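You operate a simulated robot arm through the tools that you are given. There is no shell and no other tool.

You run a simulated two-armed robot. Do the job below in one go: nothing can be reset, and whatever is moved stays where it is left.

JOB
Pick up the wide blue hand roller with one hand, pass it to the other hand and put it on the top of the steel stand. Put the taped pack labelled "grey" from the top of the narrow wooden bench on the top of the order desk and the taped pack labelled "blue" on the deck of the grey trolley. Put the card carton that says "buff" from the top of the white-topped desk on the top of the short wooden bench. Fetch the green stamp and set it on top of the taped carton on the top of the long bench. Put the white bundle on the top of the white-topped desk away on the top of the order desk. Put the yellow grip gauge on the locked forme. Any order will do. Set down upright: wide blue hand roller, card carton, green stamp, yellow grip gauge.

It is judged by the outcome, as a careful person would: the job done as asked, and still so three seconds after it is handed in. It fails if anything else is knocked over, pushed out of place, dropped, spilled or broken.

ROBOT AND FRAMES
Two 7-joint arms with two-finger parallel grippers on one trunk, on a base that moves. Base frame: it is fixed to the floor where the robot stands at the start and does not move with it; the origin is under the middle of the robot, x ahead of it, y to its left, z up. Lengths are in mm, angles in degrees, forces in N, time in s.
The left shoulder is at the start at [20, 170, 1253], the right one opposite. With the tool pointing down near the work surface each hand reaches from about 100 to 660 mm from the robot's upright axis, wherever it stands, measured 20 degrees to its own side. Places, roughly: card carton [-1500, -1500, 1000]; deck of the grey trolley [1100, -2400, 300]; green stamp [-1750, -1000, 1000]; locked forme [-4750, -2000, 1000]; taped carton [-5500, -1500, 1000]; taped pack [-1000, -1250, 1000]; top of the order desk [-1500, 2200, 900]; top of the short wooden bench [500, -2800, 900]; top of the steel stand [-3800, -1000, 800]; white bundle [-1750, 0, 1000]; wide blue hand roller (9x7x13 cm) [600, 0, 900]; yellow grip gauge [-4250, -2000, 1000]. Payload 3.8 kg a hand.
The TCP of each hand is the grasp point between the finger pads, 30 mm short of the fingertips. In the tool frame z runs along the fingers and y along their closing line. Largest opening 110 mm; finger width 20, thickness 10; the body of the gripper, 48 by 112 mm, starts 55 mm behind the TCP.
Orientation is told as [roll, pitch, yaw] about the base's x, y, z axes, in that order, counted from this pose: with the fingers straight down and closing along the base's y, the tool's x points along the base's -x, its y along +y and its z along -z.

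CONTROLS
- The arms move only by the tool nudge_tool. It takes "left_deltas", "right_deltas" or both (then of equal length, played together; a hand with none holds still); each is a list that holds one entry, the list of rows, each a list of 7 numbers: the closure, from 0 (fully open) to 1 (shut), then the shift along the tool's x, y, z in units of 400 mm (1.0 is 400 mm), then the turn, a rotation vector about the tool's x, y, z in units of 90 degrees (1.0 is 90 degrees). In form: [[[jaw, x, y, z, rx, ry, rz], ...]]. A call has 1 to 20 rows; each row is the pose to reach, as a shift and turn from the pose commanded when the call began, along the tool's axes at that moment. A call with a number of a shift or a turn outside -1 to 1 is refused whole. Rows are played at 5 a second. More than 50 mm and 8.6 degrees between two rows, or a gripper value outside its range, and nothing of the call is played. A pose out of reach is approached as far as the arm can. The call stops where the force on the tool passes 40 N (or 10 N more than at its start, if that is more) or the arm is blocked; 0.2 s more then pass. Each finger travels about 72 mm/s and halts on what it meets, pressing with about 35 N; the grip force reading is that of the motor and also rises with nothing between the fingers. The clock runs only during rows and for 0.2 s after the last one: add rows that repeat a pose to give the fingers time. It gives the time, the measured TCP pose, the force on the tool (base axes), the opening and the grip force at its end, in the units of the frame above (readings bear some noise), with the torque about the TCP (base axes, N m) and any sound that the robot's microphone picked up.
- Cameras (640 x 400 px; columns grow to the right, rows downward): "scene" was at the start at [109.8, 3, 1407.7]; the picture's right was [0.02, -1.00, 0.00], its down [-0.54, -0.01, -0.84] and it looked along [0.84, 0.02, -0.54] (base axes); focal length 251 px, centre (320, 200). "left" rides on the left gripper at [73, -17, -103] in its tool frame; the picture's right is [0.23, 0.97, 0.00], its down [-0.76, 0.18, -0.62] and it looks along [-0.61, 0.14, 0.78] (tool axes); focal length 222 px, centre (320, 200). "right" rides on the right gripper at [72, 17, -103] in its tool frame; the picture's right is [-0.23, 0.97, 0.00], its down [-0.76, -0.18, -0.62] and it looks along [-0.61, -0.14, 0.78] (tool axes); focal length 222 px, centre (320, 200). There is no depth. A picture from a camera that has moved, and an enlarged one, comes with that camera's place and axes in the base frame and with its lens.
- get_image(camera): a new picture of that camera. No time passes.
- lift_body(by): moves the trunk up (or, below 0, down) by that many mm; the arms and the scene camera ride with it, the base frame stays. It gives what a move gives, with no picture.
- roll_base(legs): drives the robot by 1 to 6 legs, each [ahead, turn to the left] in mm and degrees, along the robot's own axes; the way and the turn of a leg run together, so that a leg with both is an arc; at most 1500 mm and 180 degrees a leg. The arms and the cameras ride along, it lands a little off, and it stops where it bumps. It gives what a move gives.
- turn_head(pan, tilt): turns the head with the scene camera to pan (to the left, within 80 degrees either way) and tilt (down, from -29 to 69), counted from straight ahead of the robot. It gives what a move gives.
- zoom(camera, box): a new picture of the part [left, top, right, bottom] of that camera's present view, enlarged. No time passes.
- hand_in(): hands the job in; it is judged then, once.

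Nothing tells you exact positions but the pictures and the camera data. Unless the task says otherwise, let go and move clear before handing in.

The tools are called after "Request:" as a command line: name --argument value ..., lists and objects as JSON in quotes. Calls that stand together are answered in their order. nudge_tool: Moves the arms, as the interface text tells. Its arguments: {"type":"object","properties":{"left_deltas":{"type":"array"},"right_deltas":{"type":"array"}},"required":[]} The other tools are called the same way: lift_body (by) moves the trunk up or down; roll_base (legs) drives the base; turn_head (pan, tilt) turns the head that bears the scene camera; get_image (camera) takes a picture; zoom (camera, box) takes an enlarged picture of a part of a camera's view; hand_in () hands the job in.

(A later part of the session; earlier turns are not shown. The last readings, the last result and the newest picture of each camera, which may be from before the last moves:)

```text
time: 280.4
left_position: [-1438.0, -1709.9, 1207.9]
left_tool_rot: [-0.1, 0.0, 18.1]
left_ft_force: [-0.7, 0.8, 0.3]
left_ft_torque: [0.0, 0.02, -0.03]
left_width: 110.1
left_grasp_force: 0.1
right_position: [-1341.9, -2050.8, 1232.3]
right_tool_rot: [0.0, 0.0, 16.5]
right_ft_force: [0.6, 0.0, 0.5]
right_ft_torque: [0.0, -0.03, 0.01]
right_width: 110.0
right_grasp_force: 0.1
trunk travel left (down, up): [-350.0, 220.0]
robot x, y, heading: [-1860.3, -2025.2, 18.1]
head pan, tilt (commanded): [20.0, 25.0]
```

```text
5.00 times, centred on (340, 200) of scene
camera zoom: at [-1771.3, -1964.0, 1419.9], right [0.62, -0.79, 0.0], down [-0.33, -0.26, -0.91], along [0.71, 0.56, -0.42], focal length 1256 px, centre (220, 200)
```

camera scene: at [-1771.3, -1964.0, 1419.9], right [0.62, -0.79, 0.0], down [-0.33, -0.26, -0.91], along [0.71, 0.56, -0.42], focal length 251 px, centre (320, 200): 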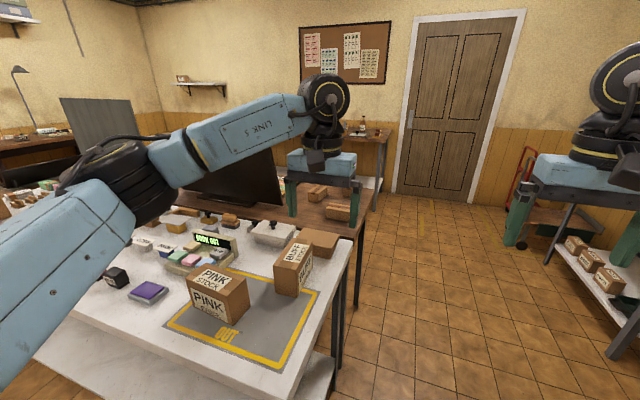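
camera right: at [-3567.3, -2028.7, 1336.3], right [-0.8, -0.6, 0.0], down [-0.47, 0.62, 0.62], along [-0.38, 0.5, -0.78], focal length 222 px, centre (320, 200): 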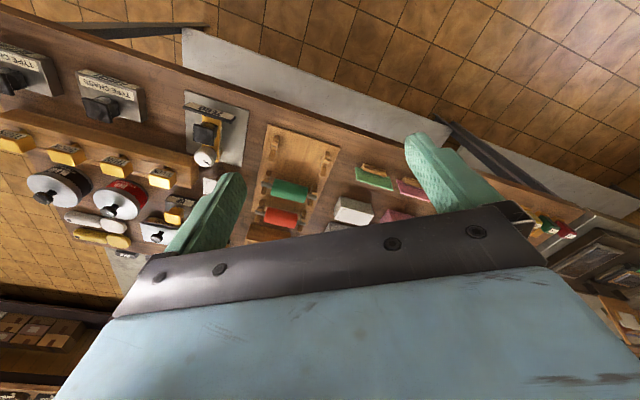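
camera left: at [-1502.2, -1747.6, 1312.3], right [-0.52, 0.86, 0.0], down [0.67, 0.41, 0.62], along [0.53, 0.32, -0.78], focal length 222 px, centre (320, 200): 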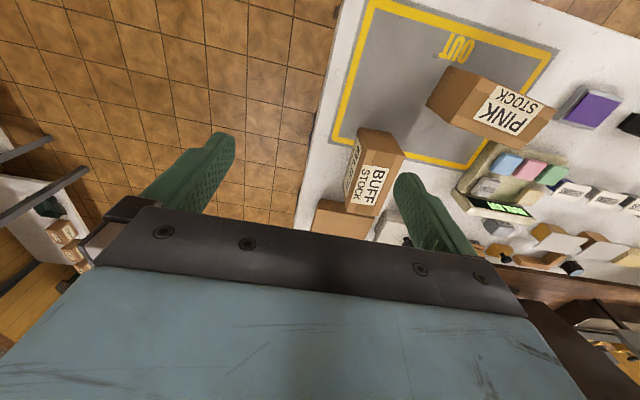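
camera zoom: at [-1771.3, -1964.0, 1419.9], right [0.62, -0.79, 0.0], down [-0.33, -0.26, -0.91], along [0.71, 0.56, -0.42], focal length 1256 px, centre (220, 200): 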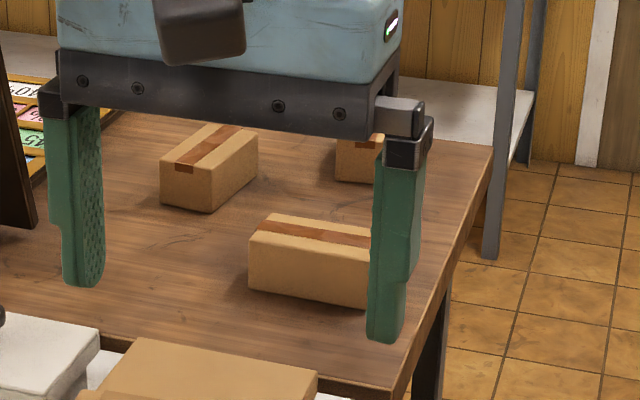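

The BUFF carton (about 131 x 66 x 120 mm) has its top centre near [-1368, -1567, 1008], and three taped packs lie at the south end of the narrow bench beside it. I'll drive round to face both from the south.

Request:
roll_base --legs '[[0, -43], [452, 0], [0, 51.5], [484, 0], [0, 82]]'

Request:
turn_head --pan 0 --tilt 40

Request:
get_image --camera "scene"

Request:
get_image --camera "right"

Request:
get_image --camera "left"

```text
time: 293.4
left_position: [-1341.2, -1591.3, 1207.8]
left_tool_rot: [0.0, -0.1, 108.4]
left_ft_force: [0.1, 0.0, -0.6]
left_ft_torque: [0.0, 0.01, -0.01]
left_width: 109.8
left_grasp_force: 0.0
right_position: [-1001.2, -1492.4, 1233.4]
right_tool_rot: [-0.1, 0.1, 106.6]
right_ft_force: [-0.4, 0.1, 0.2]
right_ft_torque: [0.04, -0.01, 0.01]
right_width: 110.0
right_grasp_force: 0.1
trunk travel left (down, up): [-350.0, 220.0]
robot x, y, heading: [-1020.1, -2011.2, 108.0]
head pan, tilt (commanded): [20.0, 25.0]
```

```text
time: 294.2
left_position: [-1342.0, -1590.3, 1208.4]
left_tool_rot: [0.0, 0.0, 108.3]
left_ft_force: [-0.4, -0.3, -0.4]
left_ft_torque: [-0.04, 0.01, -0.02]
left_width: 109.9
left_grasp_force: 0.0
right_position: [-999.1, -1492.4, 1232.5]
right_tool_rot: [0.0, 0.0, 106.7]
right_ft_force: [-0.7, 0.0, -0.6]
right_ft_torque: [-0.02, 0.02, 0.01]
right_width: 110.1
right_grasp_force: 0.1
trunk travel left (down, up): [-350.0, 220.0]
robot x, y, heading: [-1022.1, -2012.9, 108.2]
head pan, tilt (commanded): [0.0, 40.0]
```

```text
taken
camera scene: at [-1054.9, -1912.1, 1396.7], right [0.95, 0.31, 0.0], down [0.2, -0.61, -0.77], along [-0.24, 0.73, -0.64], focal length 251 px, centre (320, 200)
```

scene: 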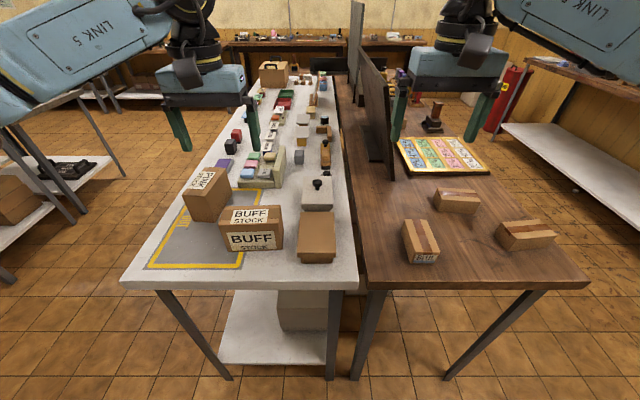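

```text
taken
camera right: at [-996.3, -1566.5, 1336.3], right [-1.0, -0.06, 0.0], down [-0.05, 0.78, 0.62], along [-0.04, 0.62, -0.78], focal length 222 px, centre (320, 200)
```

right: 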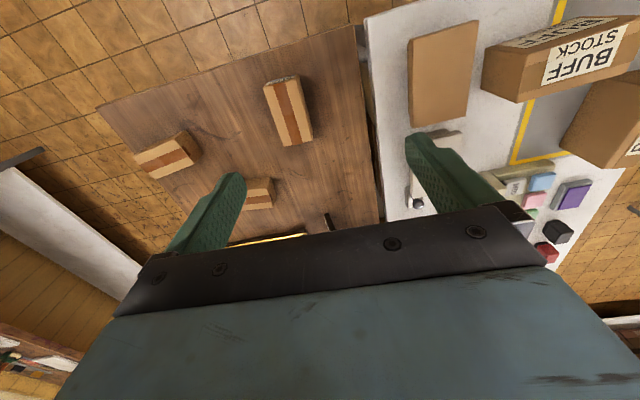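

```text
taken
camera left: at [-1302.0, -1652.9, 1312.3], right [-0.85, -0.52, 0.0], down [-0.41, 0.67, 0.62], along [-0.33, 0.53, -0.78], focal length 222 px, centre (320, 200)
```

left: 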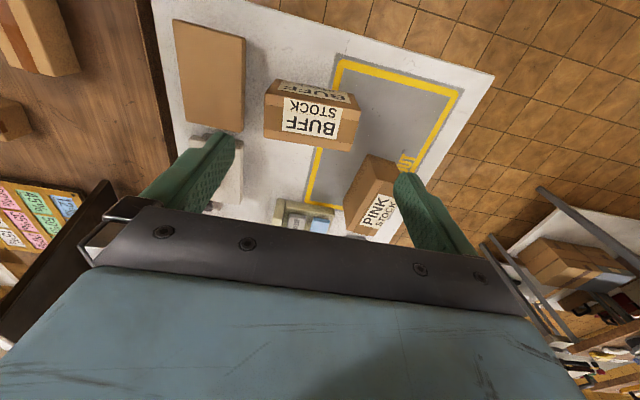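

Request:
zoom --camera "scene" --box '[390, 170, 570, 290]'

Request:
zoom --camera "scene" --box '[170, 160, 350, 280]'

Request:
zoom --camera "right" --box '[120, 60, 340, 220]'

```text
3.33 times, centred on (480, 230) of scene
camera zoom: at [-1054.9, -1912.1, 1396.7], right [0.95, 0.31, 0.0], down [0.2, -0.61, -0.77], along [-0.24, 0.73, -0.64], focal length 838 px, centre (-213, 100)
```

zoom: 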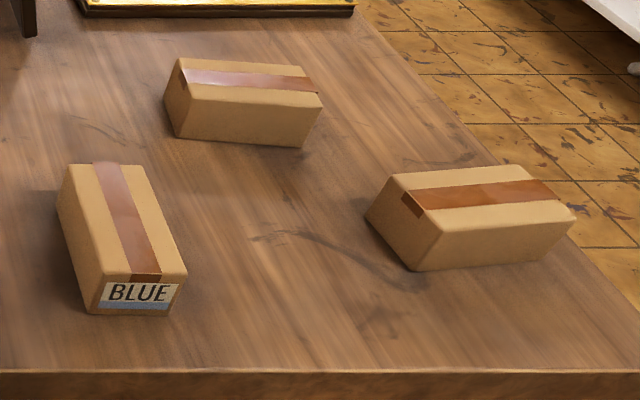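

```text
3.33 times, centred on (260, 220) of scene
camera zoom: at [-1054.9, -1912.1, 1396.7], right [0.95, 0.31, 0.0], down [0.2, -0.61, -0.77], along [-0.24, 0.73, -0.64], focal length 838 px, centre (520, 133)
```

zoom: 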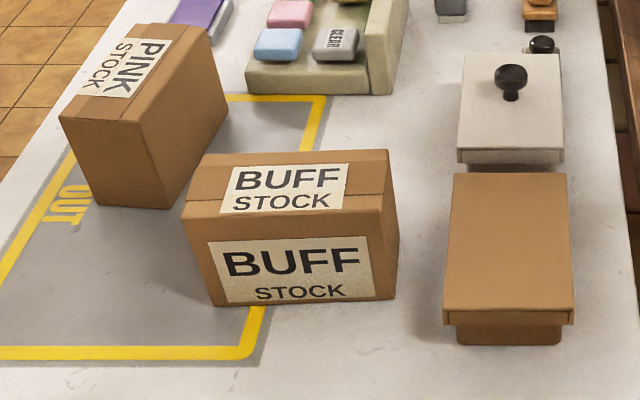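

```text
2.50 times, centred on (230, 140) of right
camera zoom: at [-996.3, -1566.5, 1336.3], right [-1.0, -0.06, 0.0], down [-0.05, 0.78, 0.62], along [-0.04, 0.62, -0.78], focal length 555 px, centre (545, 350)
```

zoom: 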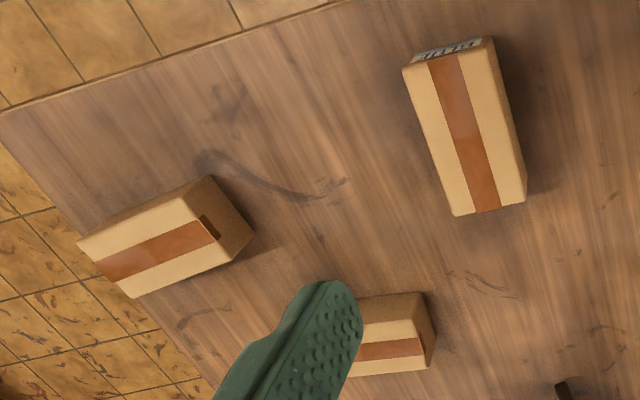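

Request:
zoom --camera "left" --box '[240, 60, 400, 180]'

```text
3.33 times, centred on (320, 120) of left
camera zoom: at [-1302.0, -1652.9, 1312.3], right [-0.85, -0.52, 0.0], down [-0.41, 0.67, 0.62], along [-0.33, 0.53, -0.78], focal length 740 px, centre (320, 467)
```

zoom: 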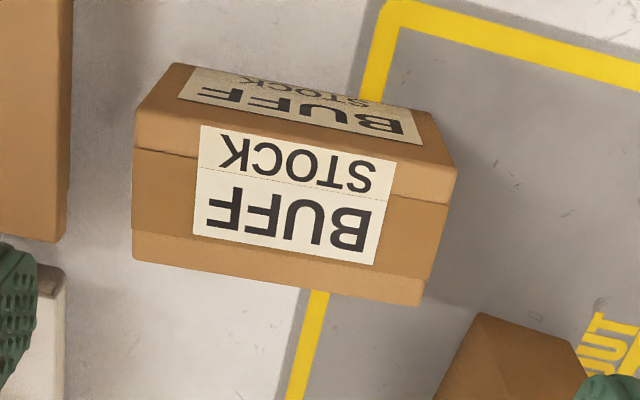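

The pack nearest me is "BLUE" at about [-950, -1430], and the BUFF carton's top centre is at [-1351, -1538, 975], turned about 22 degrees. I'll rotate the left hand to grip BUFF across its narrow side.

Request:
nudge_tool --left_deltas '[[[0, -0.012, -0.002, 0.02, 0, 0, -0.0909], [0, -0.024, -0.0035, 0.04, 0, 0, -0.1818], [0, -0.036, -0.005, 0.06, 0, 0, -0.2727], [0, -0.0475, -0.007, 0.08, 0, 0, -0.3636], [0, -0.059, -0.009, 0.1, 0, 0, -0.4545], [0, -0.071, -0.0106, 0.12, 0, 0, -0.5454], [0, -0.083, -0.0124, 0.14, 0, 0, -0.6363], [0, -0.095, -0.0142, 0.16, 0, 0, -0.7272], [0, -0.107, -0.016, 0.18, 0, 0, -0.8181], [0, -0.119, -0.0177, 0.2, 0, 0, -0.909], [0, -0.1305, -0.0195, 0.22, 0, 0, -1.0], [0, -0.1305, -0.0195, 0.22, 0, 0, -1.0]]]'

Request:
get_image --camera "left"

Request:
zoom --camera "scene" --box '[150, 120, 390, 280]'

```text
time: 296.8
left_position: [-1350.3, -1539.1, 1119.9]
left_tool_rot: [-0.1, 0.0, -161.7]
left_ft_force: [0.3, 0.1, 0.4]
left_ft_torque: [-0.02, 0.0, 0.02]
left_width: 110.1
left_grasp_force: 0.0
right_position: [-1000.0, -1492.6, 1233.5]
right_tool_rot: [0.0, 0.0, 106.8]
right_ft_force: [0.7, -1.0, 0.0]
right_ft_torque: [0.0, 0.02, 0.01]
right_width: 110.1
right_grasp_force: 0.0
trunk travel left (down, up): [-350.0, 220.0]
robot x, y, heading: [-1022.0, -2016.1, 107.9]
head pan, tilt (commanded): [0.0, 40.0]
```

```text
taken
camera left: at [-1286.0, -1499.9, 1224.8], right [0.52, -0.85, 0.0], down [-0.67, -0.41, 0.62], along [-0.53, -0.33, -0.78], focal length 222 px, centre (320, 200)
```

left: 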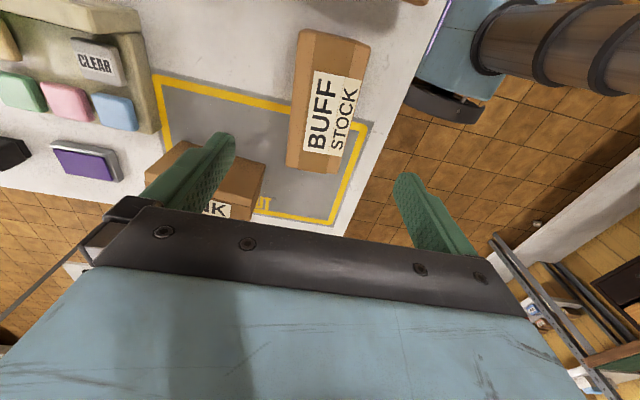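

```text
2.50 times, centred on (270, 200) of scene
camera zoom: at [-1054.8, -1912.2, 1396.6], right [0.95, 0.31, 0.0], down [0.2, -0.61, -0.77], along [-0.24, 0.73, -0.64], focal length 628 px, centre (445, 200)
```

zoom: 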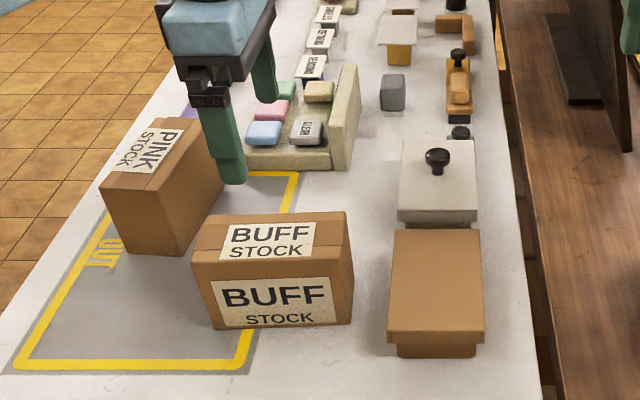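

Request:
zoom --camera "left" --box '[240, 10, 420, 190]'

```text
2.22 times, centred on (330, 100) of left
camera zoom: at [-1286.0, -1499.9, 1224.8], right [0.52, -0.85, 0.0], down [-0.67, -0.41, 0.62], along [-0.53, -0.33, -0.78], focal length 494 px, centre (298, 422)
```

zoom: 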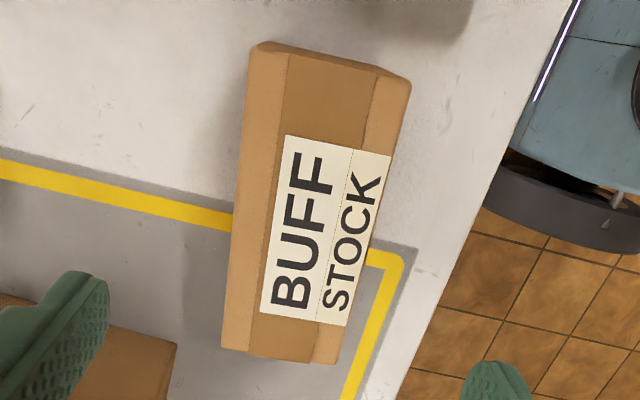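

Request:
nudge_tool --left_deltas '[[[0, -0.011, 0.004, 0.1, 0, 0, -0.039], [0, -0.011, 0.004, 0.2, 0, 0, -0.039], [0, -0.011, 0.004, 0.3, 0, 0, -0.039], [0, -0.011, 0.004, 0.39, 0, 0, -0.039], [0, -0.011, 0.004, 0.45, 0, 0, -0.039], [0, -0.011, 0.004, 0.45, 0, 0, -0.039]]]'

Request:
get_image --camera "left"

Request:
zoom --camera "scene" --box '[150, 120, 390, 280]'

```text
time: 298.2
left_position: [-1356.1, -1542.2, 940.0]
left_tool_rot: [0.0, 0.0, -158.2]
left_ft_force: [0.3, -0.1, 0.3]
left_ft_torque: [0.0, -0.01, -0.01]
left_width: 109.8
left_grasp_force: 0.1
right_position: [-1001.1, -1491.8, 1232.8]
right_tool_rot: [0.0, -0.1, 106.6]
right_ft_force: [0.0, 0.0, 0.1]
right_ft_torque: [-0.01, 0.02, -0.02]
right_width: 109.9
right_grasp_force: 0.0
trunk travel left (down, up): [-350.0, 220.0]
robot x, y, heading: [-1023.1, -2014.4, 108.0]
head pan, tilt (commanded): [0.0, 40.0]
```

```text
taken
camera left: at [-1295.2, -1498.6, 1045.5], right [0.57, -0.82, 0.0], down [-0.64, -0.45, 0.62], along [-0.51, -0.36, -0.78], focal length 222 px, centre (320, 200)
```

left: 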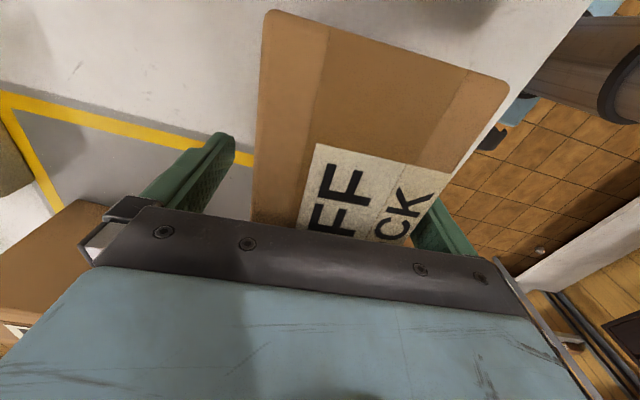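

```text
2.50 times, centred on (270, 200) of scene
camera zoom: at [-1054.7, -1912.2, 1396.7], right [0.95, 0.31, 0.0], down [0.2, -0.61, -0.77], along [-0.24, 0.73, -0.64], focal length 628 px, centre (445, 200)
```

zoom: 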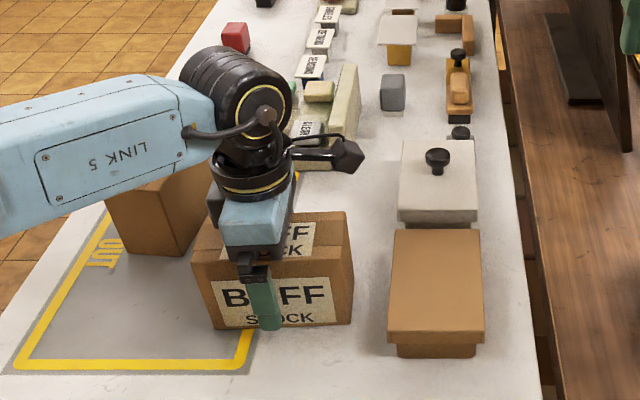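

Request:
nudge_tool --left_deltas '[[[0.2, 0, 0, 0, 0, 0, 0], [0.35, 0, 0, 0, 0, 0, 0], [1, 0, 0, 0, 0, 0, 0], [1, 0, 0, 0, 0, 0, 0], [1, 0, 0, 0, 0, 0, 0], [1, 0, 0, 0, 0, 0, 0]]]'

Request:
nudge_tool --left_deltas '[[[1, 0, 0, -0.03, 0, 0, 0], [1, 0, 0, -0.1, 0, 0, 0], [1, 0, 0, -0.2, 0, 0, 0], [1, 0, 0, -0.3, 0, 0, 0], [1, 0, 0, -0.4, 0, 0, 0], [1, 0, 0, -0.5, 0, 0, 0], [1, 0, 0, -0.6, 0, 0, 0]]]'

Request:
get_image --camera "left"

Request:
get_image --camera "scene"

```text
time: 299.6
left_position: [-1357.3, -1542.5, 941.9]
left_tool_rot: [0.0, 0.0, -158.2]
left_ft_force: [2.1, -1.3, 0.1]
left_ft_torque: [0.03, -0.03, -0.03]
left_width: 68.0
left_grasp_force: 35.5
right_position: [-999.6, -1491.9, 1232.1]
right_tool_rot: [0.0, -0.1, 106.8]
right_ft_force: [0.9, 1.2, 0.4]
right_ft_torque: [-0.03, 0.0, 0.0]
right_width: 110.0
right_grasp_force: 0.1
trunk travel left (down, up): [-350.0, 220.0]
robot x, y, heading: [-1021.2, -2013.2, 108.4]
head pan, tilt (commanded): [0.0, 40.0]
```

```text
time: 301.2
left_position: [-1353.4, -1540.5, 1180.2]
left_tool_rot: [0.0, -0.1, -158.1]
left_ft_force: [1.0, -0.2, -7.8]
left_ft_torque: [0.01, 0.02, -0.01]
left_width: 68.2
left_grasp_force: 34.6
right_position: [-1000.1, -1492.3, 1233.7]
right_tool_rot: [-0.1, 0.0, 106.7]
right_ft_force: [0.8, -0.3, -0.5]
right_ft_torque: [0.05, 0.03, 0.02]
right_width: 110.2
right_grasp_force: 0.1
trunk travel left (down, up): [-350.0, 220.0]
robot x, y, heading: [-1022.1, -2011.6, 108.2]
head pan, tilt (commanded): [0.0, 40.0]
```

```text
taken
camera left: at [-1291.0, -1497.8, 1283.5], right [0.57, -0.82, 0.0], down [-0.64, -0.45, 0.62], along [-0.51, -0.36, -0.78], focal length 222 px, centre (320, 200)
```

left: 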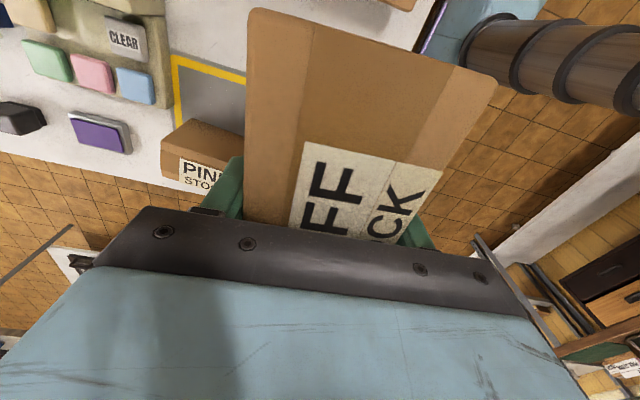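

```text
taken
camera scene: at [-1054.6, -1912.0, 1396.6], right [0.95, 0.31, 0.0], down [0.2, -0.61, -0.77], along [-0.24, 0.73, -0.64], focal length 251 px, centre (320, 200)
```

scene: 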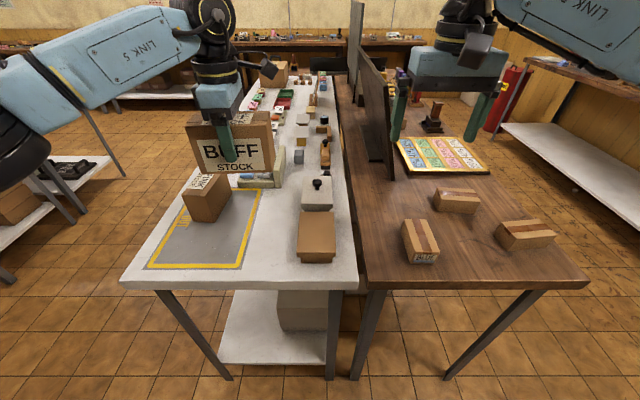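

BUFF is up (68 mm grip, about 0.8 kg). Now the right hand goes over the BLUE pack.

Request:
nudge_tool --right_deltas '[[[0.1, -0.0225, -0.033, 0.09, 0, 0, 0.004], [0.1, -0.045, -0.066, 0.18, 0, 0, 0.008], [0.1, -0.0675, -0.098, 0.27, 0, 0, 0.012], [0.1, -0.09, -0.131, 0.36, 0, 0, 0.016], [0.1, -0.1125, -0.164, 0.45, 0, 0, 0.019], [0.1, -0.1125, -0.164, 0.45, 0, 0, 0.019]]]'

Request:
get_image --camera "right"

Request:
zoom --camera "scene" --box '[370, 150, 550, 290]'

```text
time: 302.6
left_position: [-1353.5, -1541.3, 1178.4]
left_tool_rot: [0.0, 0.0, -158.2]
left_ft_force: [-0.5, 0.4, -7.1]
left_ft_torque: [0.0, 0.05, -0.02]
left_width: 68.1
left_grasp_force: 35.2
right_position: [-951.4, -1428.6, 1053.6]
right_tool_rot: [0.0, -0.2, 104.9]
right_ft_force: [-1.1, -0.2, 0.6]
right_ft_torque: [-0.01, -0.01, 0.01]
right_width: 98.8
right_grasp_force: 0.0
trunk travel left (down, up): [-350.0, 220.0]
robot x, y, heading: [-1021.0, -2010.7, 108.3]
head pan, tilt (commanded): [0.0, 40.0]
```

```text
taken
camera right: at [-950.4, -1502.5, 1155.7], right [-1.0, -0.03, 0.0], down [-0.03, 0.78, 0.62], along [-0.02, 0.62, -0.78], focal length 222 px, centre (320, 200)
```

right: 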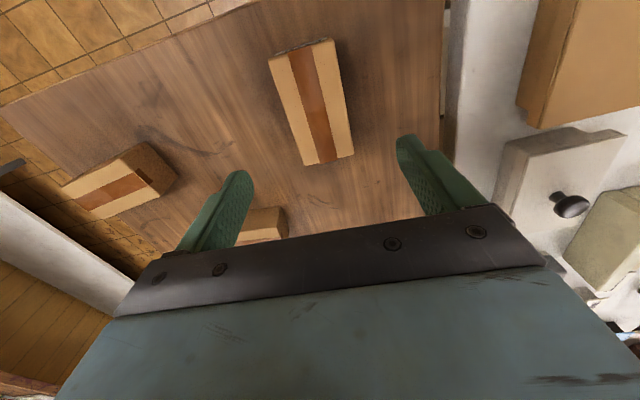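

```text
2.86 times, centred on (460, 220) of scene
camera zoom: at [-1055.4, -1911.9, 1396.6], right [0.95, 0.31, 0.0], down [0.2, -0.61, -0.77], along [-0.24, 0.73, -0.64], focal length 718 px, centre (-80, 143)
```

zoom: 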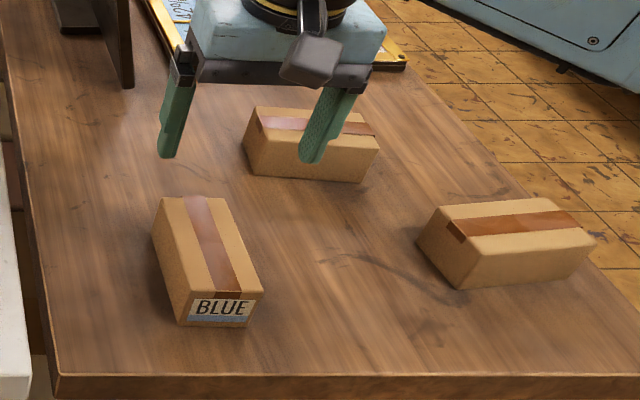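

Request:
zoom --camera "right" --box '[240, 20, 390, 180]'

```text
2.50 times, centred on (315, 100) of right
camera zoom: at [-950.4, -1502.5, 1155.7], right [-1.0, -0.03, 0.0], down [-0.03, 0.78, 0.62], along [-0.02, 0.62, -0.78], focal length 555 px, centre (332, 450)
```

zoom: 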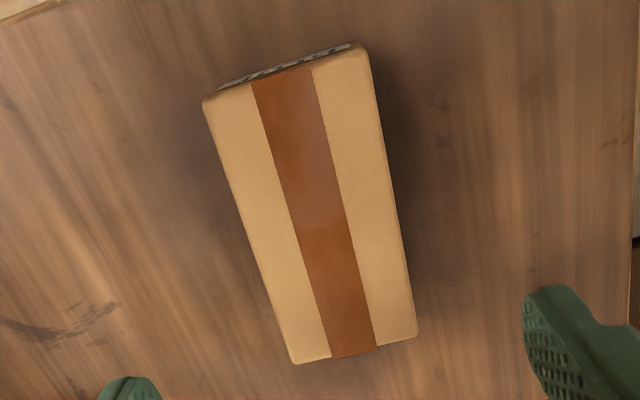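

Request:
nudge_tool --right_deltas '[[[0.1, 0.001, -0.003, 0.1, 0, 0, -0.0155], [0.1, 0.001, -0.003, 0.2, 0, 0, -0.0155], [0.1, 0.001, -0.003, 0.28, 0, 0, -0.0155], [0.1, 0.001, -0.003, 0.32, 0, 0, -0.0155], [0.1, 0.001, -0.003, 0.32, 0, 0, -0.0155]]]'

Request:
zoom --camera "scene" --box '[370, 150, 550, 290]'

Request:
get_image --camera "right"

```text
time: 303.8
left_position: [-1352.7, -1541.1, 1178.0]
left_tool_rot: [0.0, 0.0, -158.2]
left_ft_force: [0.1, 0.2, -6.6]
left_ft_torque: [-0.03, -0.01, -0.01]
left_width: 67.7
left_grasp_force: 35.3
right_position: [-947.0, -1428.1, 929.4]
right_tool_rot: [0.0, 0.0, 106.4]
right_ft_force: [0.4, 0.3, -0.2]
right_ft_torque: [-0.02, 0.0, 0.0]
right_width: 99.0
right_grasp_force: 0.0
trunk travel left (down, up): [-350.0, 220.0]
robot x, y, heading: [-1022.8, -2011.0, 108.1]
head pan, tilt (commanded): [0.0, 40.0]
```

```text
2.86 times, centred on (460, 220) of scene
camera zoom: at [-1055.2, -1911.6, 1396.6], right [0.95, 0.31, 0.0], down [0.2, -0.61, -0.77], along [-0.24, 0.73, -0.64], focal length 718 px, centre (-80, 143)
```

zoom: 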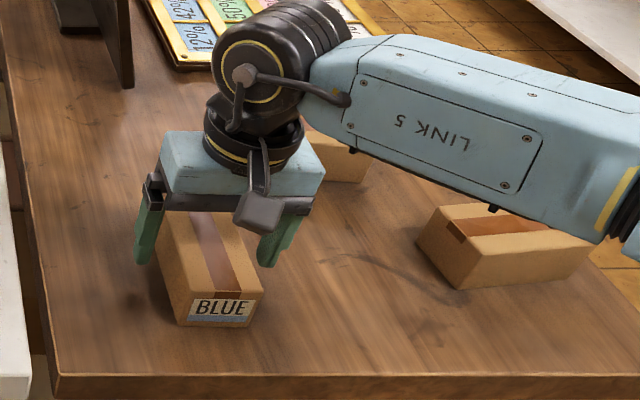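

```text
taken
camera right: at [-944.1, -1502.3, 1032.1], right [-1.0, -0.06, 0.0], down [-0.05, 0.78, 0.62], along [-0.04, 0.62, -0.78], focal length 222 px, centre (320, 200)
```

right: 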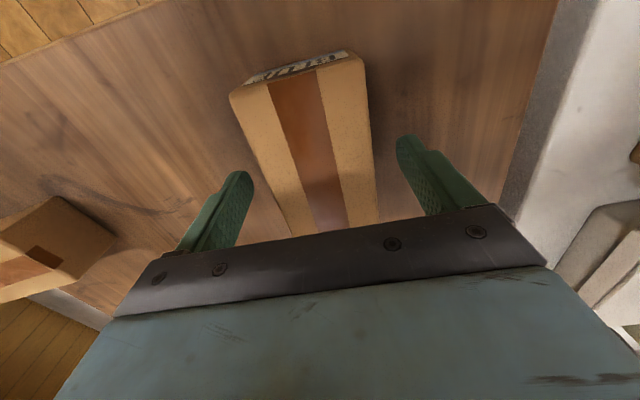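

Request:
nudge_tool --right_deltas '[[[0.15, 0, 0, 0.01, 0, 0, 0], [0.3, 0, 0, 0.0175, 0, 0, 0], [1, 0, 0, 0.0175, 0, 0, 0], [1, 0, 0, 0.0175, 0, 0, 0], [1, 0, 0, 0.0175, 0, 0, 0], [1, 0, 0, 0.0175, 0, 0, 0]]]'

Request:
nudge_tool --right_deltas '[[[1, 0, 0, -0.03, 0, 0, 0], [1, 0, 0, -0.1, 0, 0, 0], [1, 0, 0, -0.2, 0, 0, 0], [1, 0, 0, -0.3, 0, 0, 0], [1, 0, 0, -0.4, 0, 0, 0], [1, 0, 0, -0.5, 0, 0, 0], [1, 0, 0, -0.6, 0, 0, 0]]]'

Request:
get_image --camera "right"

Request:
get_image --camera "scene"

```text
time: 305.2
left_position: [-1352.1, -1540.8, 1178.9]
left_tool_rot: [-0.1, -0.1, -158.2]
left_ft_force: [-0.2, -0.5, -6.8]
left_ft_torque: [0.0, -0.02, 0.03]
left_width: 68.0
left_grasp_force: 35.1
right_position: [-949.0, -1429.1, 920.1]
right_tool_rot: [0.0, 0.0, 106.3]
right_ft_force: [-0.6, -0.9, 0.6]
right_ft_torque: [0.02, -0.02, -0.01]
right_width: 59.5
right_grasp_force: 35.1
trunk travel left (down, up): [-350.0, 220.0]
robot x, y, heading: [-1021.9, -2010.4, 108.5]
head pan, tilt (commanded): [0.0, 40.0]
```

```text
time: 306.8
left_position: [-1353.6, -1541.9, 1179.1]
left_tool_rot: [0.1, 0.0, -158.2]
left_ft_force: [-0.7, 1.0, -7.1]
left_ft_torque: [-0.02, -0.01, 0.0]
left_width: 68.1
left_grasp_force: 35.0
right_position: [-948.0, -1430.3, 1157.6]
right_tool_rot: [-0.1, 0.0, 106.4]
right_ft_force: [-0.4, -0.8, -2.5]
right_ft_torque: [0.0, 0.01, 0.01]
right_width: 60.0
right_grasp_force: 34.8
trunk travel left (down, up): [-350.0, 220.0]
robot x, y, heading: [-1021.1, -2011.6, 108.1]
head pan, tilt (commanded): [0.0, 40.0]
```

```text
taken
camera right: at [-944.7, -1504.2, 1261.6], right [-1.0, -0.06, 0.0], down [-0.05, 0.78, 0.62], along [-0.03, 0.62, -0.78], focal length 222 px, centre (320, 200)
```

right: 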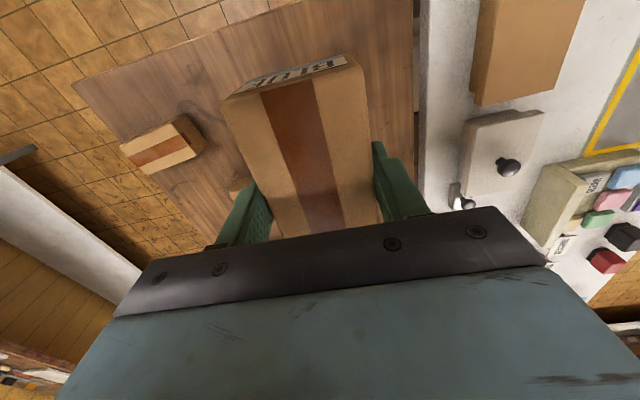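

```text
taken
camera scene: at [-1055.4, -1911.8, 1396.6], right [0.95, 0.31, 0.0], down [0.2, -0.61, -0.77], along [-0.24, 0.73, -0.64], focal length 251 px, centre (320, 200)
```

scene: 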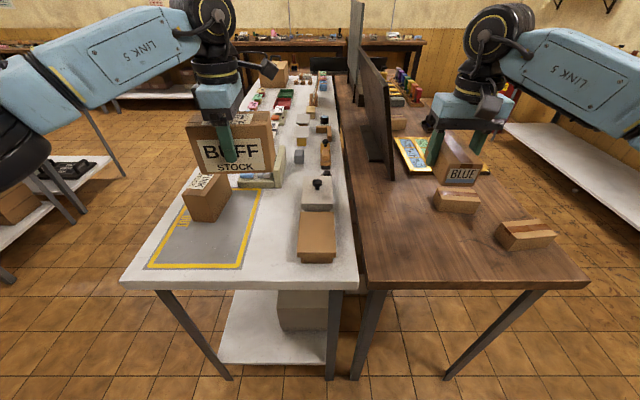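

Both are held: BUFF in the left hand, BLUE in the right. I'll back off and turn east to look at the short wooden bench and the grey trolley.

Request:
roll_base --legs '[[-320, 0], [0, -118]]'

Request:
turn_head --pan 0 --tilt 20

Request:
get_image --camera "scene"

Request:
turn_head --pan -35 --tilt 20

Request:
get_image --camera "scene"

```text
time: 313.8
left_position: [-350.6, -2243.7, 1178.9]
left_tool_rot: [0.1, -0.2, 83.4]
left_ft_force: [-0.8, 0.0, -7.4]
left_ft_torque: [0.04, 0.01, 0.03]
left_width: 68.0
left_grasp_force: 34.7
right_position: [-446.4, -2652.8, 1158.1]
right_tool_rot: [0.0, -0.1, -12.0]
right_ft_force: [-0.2, 0.4, -2.1]
right_ft_torque: [-0.03, 0.0, -0.02]
right_width: 59.9
right_grasp_force: 35.0
trunk travel left (down, up): [-350.0, 220.0]
robot x, y, heading: [-924.5, -2308.1, -10.3]
head pan, tilt (commanded): [0.0, 40.0]
```

```text
time: 314.6
left_position: [-349.9, -2244.3, 1178.1]
left_tool_rot: [0.1, -0.1, 83.4]
left_ft_force: [-1.0, 0.2, -7.4]
left_ft_torque: [0.0, 0.01, 0.0]
left_width: 68.0
left_grasp_force: 34.6
right_position: [-446.6, -2652.6, 1157.3]
right_tool_rot: [0.0, -0.1, -12.2]
right_ft_force: [-0.1, 0.0, -2.3]
right_ft_torque: [0.01, 0.03, 0.01]
right_width: 59.7
right_grasp_force: 35.3
trunk travel left (down, up): [-350.0, 220.0]
robot x, y, heading: [-920.2, -2307.9, -10.3]
head pan, tilt (commanded): [0.0, 20.0]
```

```text
taken
camera scene: at [-812.1, -2328.7, 1427.9], right [-0.18, -0.98, 0.0], down [-0.34, 0.06, -0.94], along [0.92, -0.17, -0.34], focal length 251 px, centre (320, 200)
```

scene: 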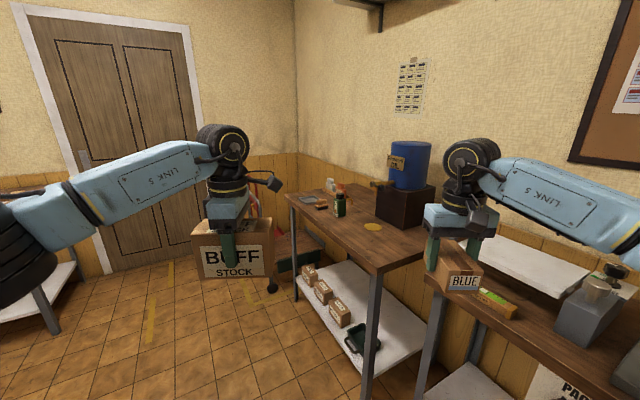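

```text
time: 315.6
left_position: [-351.3, -2244.3, 1179.1]
left_tool_rot: [0.1, -0.2, 83.3]
left_ft_force: [-0.6, 0.4, -7.4]
left_ft_torque: [0.05, 0.0, -0.01]
left_width: 68.0
left_grasp_force: 35.1
right_position: [-448.0, -2652.7, 1156.8]
right_tool_rot: [0.1, -0.1, -12.2]
right_ft_force: [0.8, -0.4, -2.9]
right_ft_torque: [0.02, -0.01, 0.01]
right_width: 59.7
right_grasp_force: 35.0
trunk travel left (down, up): [-350.0, 220.0]
robot x, y, heading: [-926.9, -2309.1, -10.0]
head pan, tilt (commanded): [-35.0, 20.0]
```

```text
taken
camera scene: at [-838.3, -2378.1, 1428.0], right [-0.71, -0.7, 0.0], down [-0.24, 0.24, -0.94], along [0.66, -0.67, -0.34], focal length 251 px, centre (320, 200)
```

scene: 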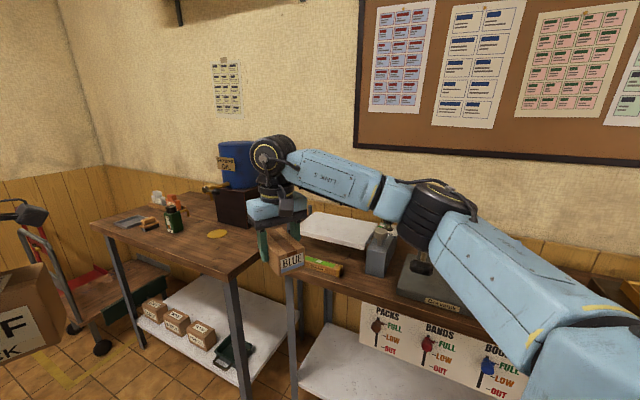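

The short wooden bench runs from about [-97, -2667] to [757, -2394]; there is free space near its left front part, around [73, -2738]. I'll raise the trunk a little, drive there and face it.

Request:
lift_body --by 80

Request:
roll_base --legs '[[0, 12], [677, 0], [0, -74]]'

Request:
turn_head --pan 10 --tilt 42

Request:
get_image --camera "scene"

Request:
get_image --camera "left"

```text
time: 316.8
left_position: [-350.9, -2243.3, 1257.4]
left_tool_rot: [0.1, 0.0, 83.3]
left_ft_force: [0.5, 0.8, -6.2]
left_ft_torque: [0.01, -0.01, -0.02]
left_width: 67.8
left_grasp_force: 35.4
right_position: [-445.9, -2654.1, 1237.4]
right_tool_rot: [0.0, 0.0, -12.2]
right_ft_force: [-0.9, 0.1, -2.5]
right_ft_torque: [0.02, -0.03, 0.02]
right_width: 59.8
right_grasp_force: 35.0
trunk travel left (down, up): [-430.0, 140.0]
robot x, y, heading: [-926.8, -2305.4, -10.3]
head pan, tilt (commanded): [-35.0, 20.0]
```

```text
time: 324.6
left_position: [99.1, -2759.7, 1259.8]
left_tool_rot: [0.0, 0.0, 22.1]
left_ft_force: [0.1, -0.8, -7.0]
left_ft_torque: [0.04, -0.01, -0.01]
left_width: 67.9
left_grasp_force: 35.2
right_position: [-305.5, -2874.3, 1236.6]
right_tool_rot: [0.0, 0.0, -73.3]
right_ft_force: [-0.8, 0.2, -3.4]
right_ft_torque: [-0.01, -0.03, 0.02]
right_width: 59.6
right_grasp_force: 35.4
trunk travel left (down, up): [-430.0, 140.0]
robot x, y, heading: [-230.8, -2288.3, -71.5]
head pan, tilt (commanded): [-35.0, 20.0]
```

```text
time: 325.7
left_position: [99.4, -2760.5, 1259.0]
left_tool_rot: [0.0, -0.1, 22.0]
left_ft_force: [0.4, -0.9, -6.8]
left_ft_torque: [-0.01, 0.01, 0.0]
left_width: 67.9
left_grasp_force: 35.0
right_position: [-305.4, -2873.1, 1237.6]
right_tool_rot: [0.0, 0.0, -73.3]
right_ft_force: [0.5, -0.7, -2.6]
right_ft_torque: [0.0, 0.0, -0.02]
right_width: 59.6
right_grasp_force: 34.9
trunk travel left (down, up): [-430.0, 140.0]
robot x, y, heading: [-236.0, -2287.7, -71.8]
head pan, tilt (commanded): [10.0, 42.0]
```

```text
taken
camera scene: at [-187.5, -2382.1, 1473.6], right [-0.88, -0.48, 0.0], down [-0.32, 0.59, -0.74], along [0.35, -0.65, -0.67], focal length 251 px, centre (320, 200)
```

scene: 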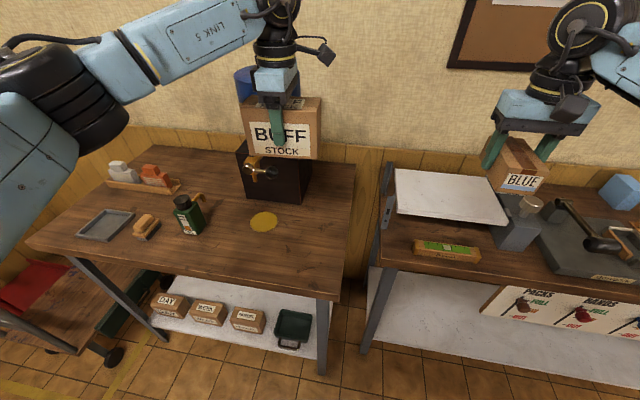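

```text
taken
camera left: at [39.3, -2802.3, 1362.4], right [-0.58, 0.82, 0.0], down [0.64, 0.45, 0.62], along [0.51, 0.36, -0.78], focal length 222 px, centre (320, 200)
```

left: 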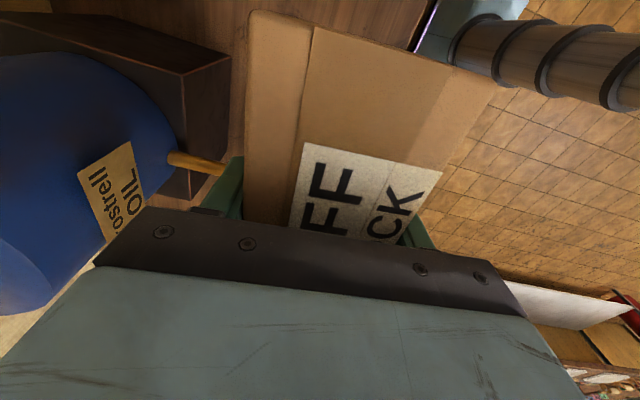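

The bench has a free patch at its right front, around [88, -2741], clear of the oil drum's tap and the drip spot. I'll shift BUFF over it and lower most of the way.

Request:
nudge_tool --left_deltas '[[[1, 0.008, 0.056, 0, 0, 0, 0], [1, 0.008, 0.056, 0.1, 0, 0, 0], [1, 0.008, 0.056, 0.2, 0, 0, 0], [1, 0.008, 0.056, 0.3, 0, 0, 0], [1, 0.008, 0.056, 0.4, 0, 0, 0], [1, 0.008, 0.056, 0.5, 0, 0, 0], [1, 0.008, 0.056, 0.6, 0, 0, 0], [1, 0.008, 0.056, 0.68, 0, 0, 0], [1, 0.008, 0.056, 0.68, 0, 0, 0]]]'

Request:
get_image --camera "scene"

Request:
get_image --camera "left"

```text
time: 327.7
left_position: [86.6, -2740.6, 987.5]
left_tool_rot: [0.0, 0.0, 22.1]
left_ft_force: [-0.4, -0.1, -7.4]
left_ft_torque: [-0.01, -0.01, 0.04]
left_width: 67.9
left_grasp_force: 34.8
right_position: [-304.5, -2872.5, 1237.0]
right_tool_rot: [0.0, 0.0, -73.3]
right_ft_force: [-0.2, 0.0, -2.1]
right_ft_torque: [0.01, 0.0, -0.01]
right_width: 59.8
right_grasp_force: 34.6
trunk travel left (down, up): [-430.0, 140.0]
robot x, y, heading: [-228.5, -2289.8, -71.6]
head pan, tilt (commanded): [10.0, 42.0]
```

```text
taken
camera scene: at [-187.5, -2382.0, 1473.6], right [-0.88, -0.48, 0.0], down [-0.32, 0.59, -0.74], along [0.35, -0.65, -0.67], focal length 251 px, centre (320, 200)
```

scene: 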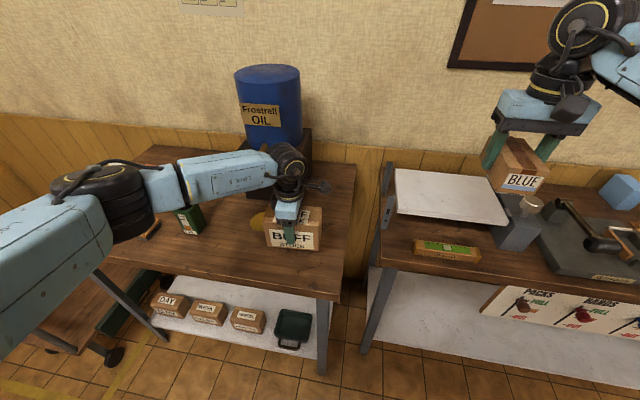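

```text
taken
camera left: at [26.3, -2782.5, 1092.0], right [-0.58, 0.82, 0.0], down [0.64, 0.45, 0.62], along [0.51, 0.36, -0.78], focal length 222 px, centre (320, 200)
```

left: 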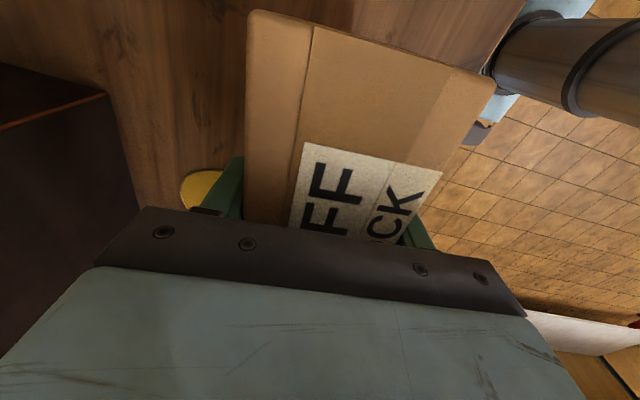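

Request:
nudge_tool --left_deltas '[[[1, 0, 0, 0.04, 0, 0, 0], [1, 0, 0, 0.07, 0, 0, 0], [1, 0, 0, 0.085, 0, 0, 0], [1, 0, 0, 0.095, 0, 0, 0]]]'

Request:
zoom --camera "scene" --box '[230, 150, 370, 280]'

```text
time: 328.7
left_position: [88.2, -2739.8, 949.0]
left_tool_rot: [0.1, -0.1, 22.1]
left_ft_force: [-0.3, -0.1, -7.2]
left_ft_torque: [0.0, -0.01, 0.0]
left_width: 68.0
left_grasp_force: 34.9
right_position: [-304.2, -2874.4, 1237.0]
right_tool_rot: [0.0, 0.0, -73.3]
right_ft_force: [1.9, 1.2, -1.5]
right_ft_torque: [0.0, -0.01, 0.02]
right_width: 59.7
right_grasp_force: 34.6
trunk travel left (down, up): [-430.0, 140.0]
robot x, y, heading: [-235.0, -2288.0, -71.5]
head pan, tilt (commanded): [10.0, 42.0]
```

```text
3.08 times, centred on (300, 215) of scene
camera zoom: at [-187.4, -2382.1, 1473.6], right [-0.88, -0.48, 0.0], down [-0.32, 0.59, -0.74], along [0.35, -0.65, -0.67], focal length 773 px, centre (382, 154)
```

zoom: 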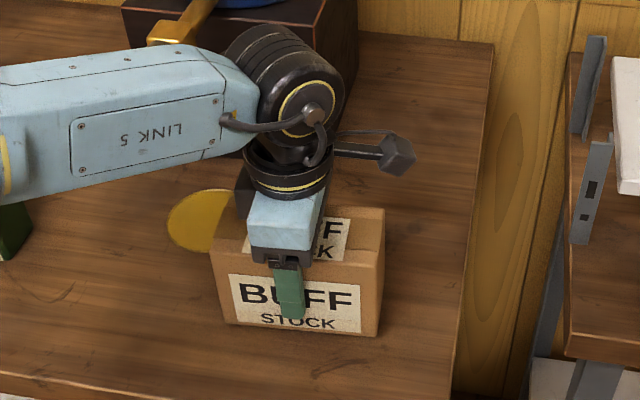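

Request:
nudge_tool --left_deltas '[[[1, 0, 0, 0.006, 0, 0, 0], [1, 0, 0, 0.012, 0, 0, 0], [1, 0, 0, 0.016, 0, 0, 0]]]'

```text
time: 329.5
left_position: [87.1, -2739.2, 942.4]
left_tool_rot: [0.1, 0.0, 22.2]
left_ft_force: [-0.6, 0.0, -6.5]
left_ft_torque: [0.01, -0.03, -0.01]
left_width: 68.1
left_grasp_force: 34.9
right_position: [-304.1, -2873.1, 1238.0]
right_tool_rot: [0.0, 0.0, -73.2]
right_ft_force: [-0.4, -0.7, -2.4]
right_ft_torque: [0.01, -0.01, 0.03]
right_width: 59.6
right_grasp_force: 34.7
trunk travel left (down, up): [-430.0, 140.0]
robot x, y, heading: [-233.0, -2288.7, -71.8]
head pan, tilt (commanded): [10.0, 42.0]
```

Request:
nudge_tool --left_deltas '[[[1, 0, 0, 0.006, 0, 0, 0], [1, 0, 0, 0.012, 0, 0, 0], [1, 0, 0, 0.018, 0, 0, 0]]]'

```text
time: 330.3
left_position: [87.8, -2738.7, 938.5]
left_tool_rot: [-0.3, 0.1, 22.2]
left_ft_force: [4.3, -0.8, 38.7]
left_ft_torque: [0.84, 0.27, 0.01]
left_width: 67.6
left_grasp_force: 32.6
right_position: [-306.1, -2871.2, 1238.5]
right_tool_rot: [0.1, -0.1, -73.3]
right_ft_force: [0.1, -1.0, -1.9]
right_ft_torque: [-0.01, 0.03, 0.0]
right_width: 59.7
right_grasp_force: 34.9
trunk travel left (down, up): [-430.0, 140.0]
robot x, y, heading: [-234.5, -2286.9, -71.8]
head pan, tilt (commanded): [10.0, 42.0]
```

BUFF is resting on the bench. I'll ease the pressure, release and lift straight up.

Request:
nudge_tool --left_deltas '[[[1, 0, 0, -0.006, 0, 0, 0], [1, 0, 0, -0.008, 0, 0, 0], [1, 0, 0, -0.008, 0, 0, 0]]]'

Request:
nudge_tool --left_deltas '[[[0.38, 0, 0, 0, 0, 0, 0], [0.3, 0, 0, 0, 0, 0, 0], [0.2, 0, 0, 0, 0, 0, 0], [0.1, 0, 0, 0, 0, 0, 0], [0, 0, 0, 0, 0, 0, 0], [0, 0, 0, 0, 0, 0, 0]]]'

Request:
nudge_tool --left_deltas '[[[0, 0, 0, -0.05, 0, 0, 0], [0, 0, 0, -0.15, 0, 0, 0], [0, 0, 0, -0.25, 0, 0, 0], [0, 0, 0, -0.35, 0, 0, 0], [0, 0, 0, -0.45, 0, 0, 0], [0, 0, 0, -0.55, 0, 0, 0], [0, 0, 0, -0.65, 0, 0, 0], [0, 0, 0, -0.75, 0, 0, 0]]]'

Request:
get_image --camera "scene"

```text
time: 331.1
left_position: [88.5, -2740.9, 938.1]
left_tool_rot: [0.0, 0.0, 22.2]
left_ft_force: [0.8, -3.6, 13.4]
left_ft_torque: [-0.42, 0.96, 0.39]
left_width: 67.8
left_grasp_force: 35.1
right_position: [-305.5, -2873.3, 1237.1]
right_tool_rot: [0.1, 0.0, -73.2]
right_ft_force: [-0.2, -0.4, -2.4]
right_ft_torque: [0.0, -0.02, -0.05]
right_width: 59.5
right_grasp_force: 35.7
trunk travel left (down, up): [-430.0, 140.0]
robot x, y, heading: [-232.7, -2289.4, -71.4]
head pan, tilt (commanded): [10.0, 42.0]
```

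```text
time: 332.5
left_position: [88.0, -2740.0, 938.7]
left_tool_rot: [0.0, -0.1, 22.1]
left_ft_force: [-0.3, -0.6, 0.8]
left_ft_torque: [-0.01, 0.0, 0.02]
left_width: 110.2
left_grasp_force: 0.0
right_position: [-306.2, -2873.8, 1238.8]
right_tool_rot: [-0.1, 0.0, -73.3]
right_ft_force: [1.0, -0.5, -1.8]
right_ft_torque: [-0.01, 0.02, 0.0]
right_width: 59.4
right_grasp_force: 35.2
trunk travel left (down, up): [-430.0, 140.0]
robot x, y, heading: [-234.0, -2291.0, -71.2]
head pan, tilt (commanded): [10.0, 42.0]
```

```text
time: 334.3
left_position: [85.9, -2737.1, 1238.3]
left_tool_rot: [0.1, -0.1, 22.0]
left_ft_force: [-0.4, 0.2, -0.3]
left_ft_torque: [-0.02, -0.02, -0.01]
left_width: 109.9
left_grasp_force: 0.1
right_position: [-305.9, -2873.5, 1238.2]
right_tool_rot: [0.0, 0.0, -73.3]
right_ft_force: [-0.1, 0.1, -2.9]
right_ft_torque: [0.01, 0.0, -0.02]
right_width: 59.5
right_grasp_force: 35.0
trunk travel left (down, up): [-430.0, 140.0]
robot x, y, heading: [-232.0, -2289.4, -71.4]
head pan, tilt (commanded): [10.0, 42.0]
```

```text
taken
camera scene: at [-188.2, -2381.2, 1473.7], right [-0.88, -0.48, 0.0], down [-0.32, 0.59, -0.74], along [0.35, -0.65, -0.67], focal length 251 px, centre (320, 200)
```

scene: 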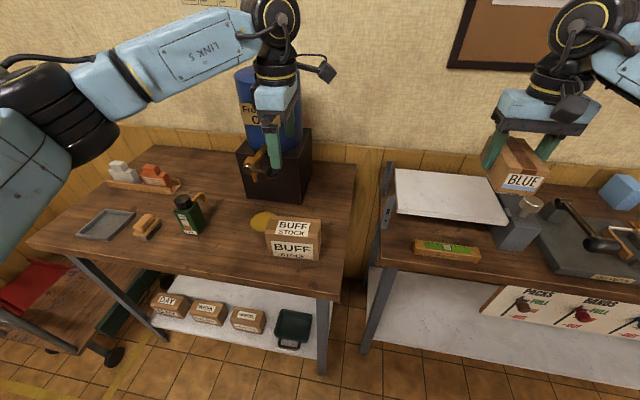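

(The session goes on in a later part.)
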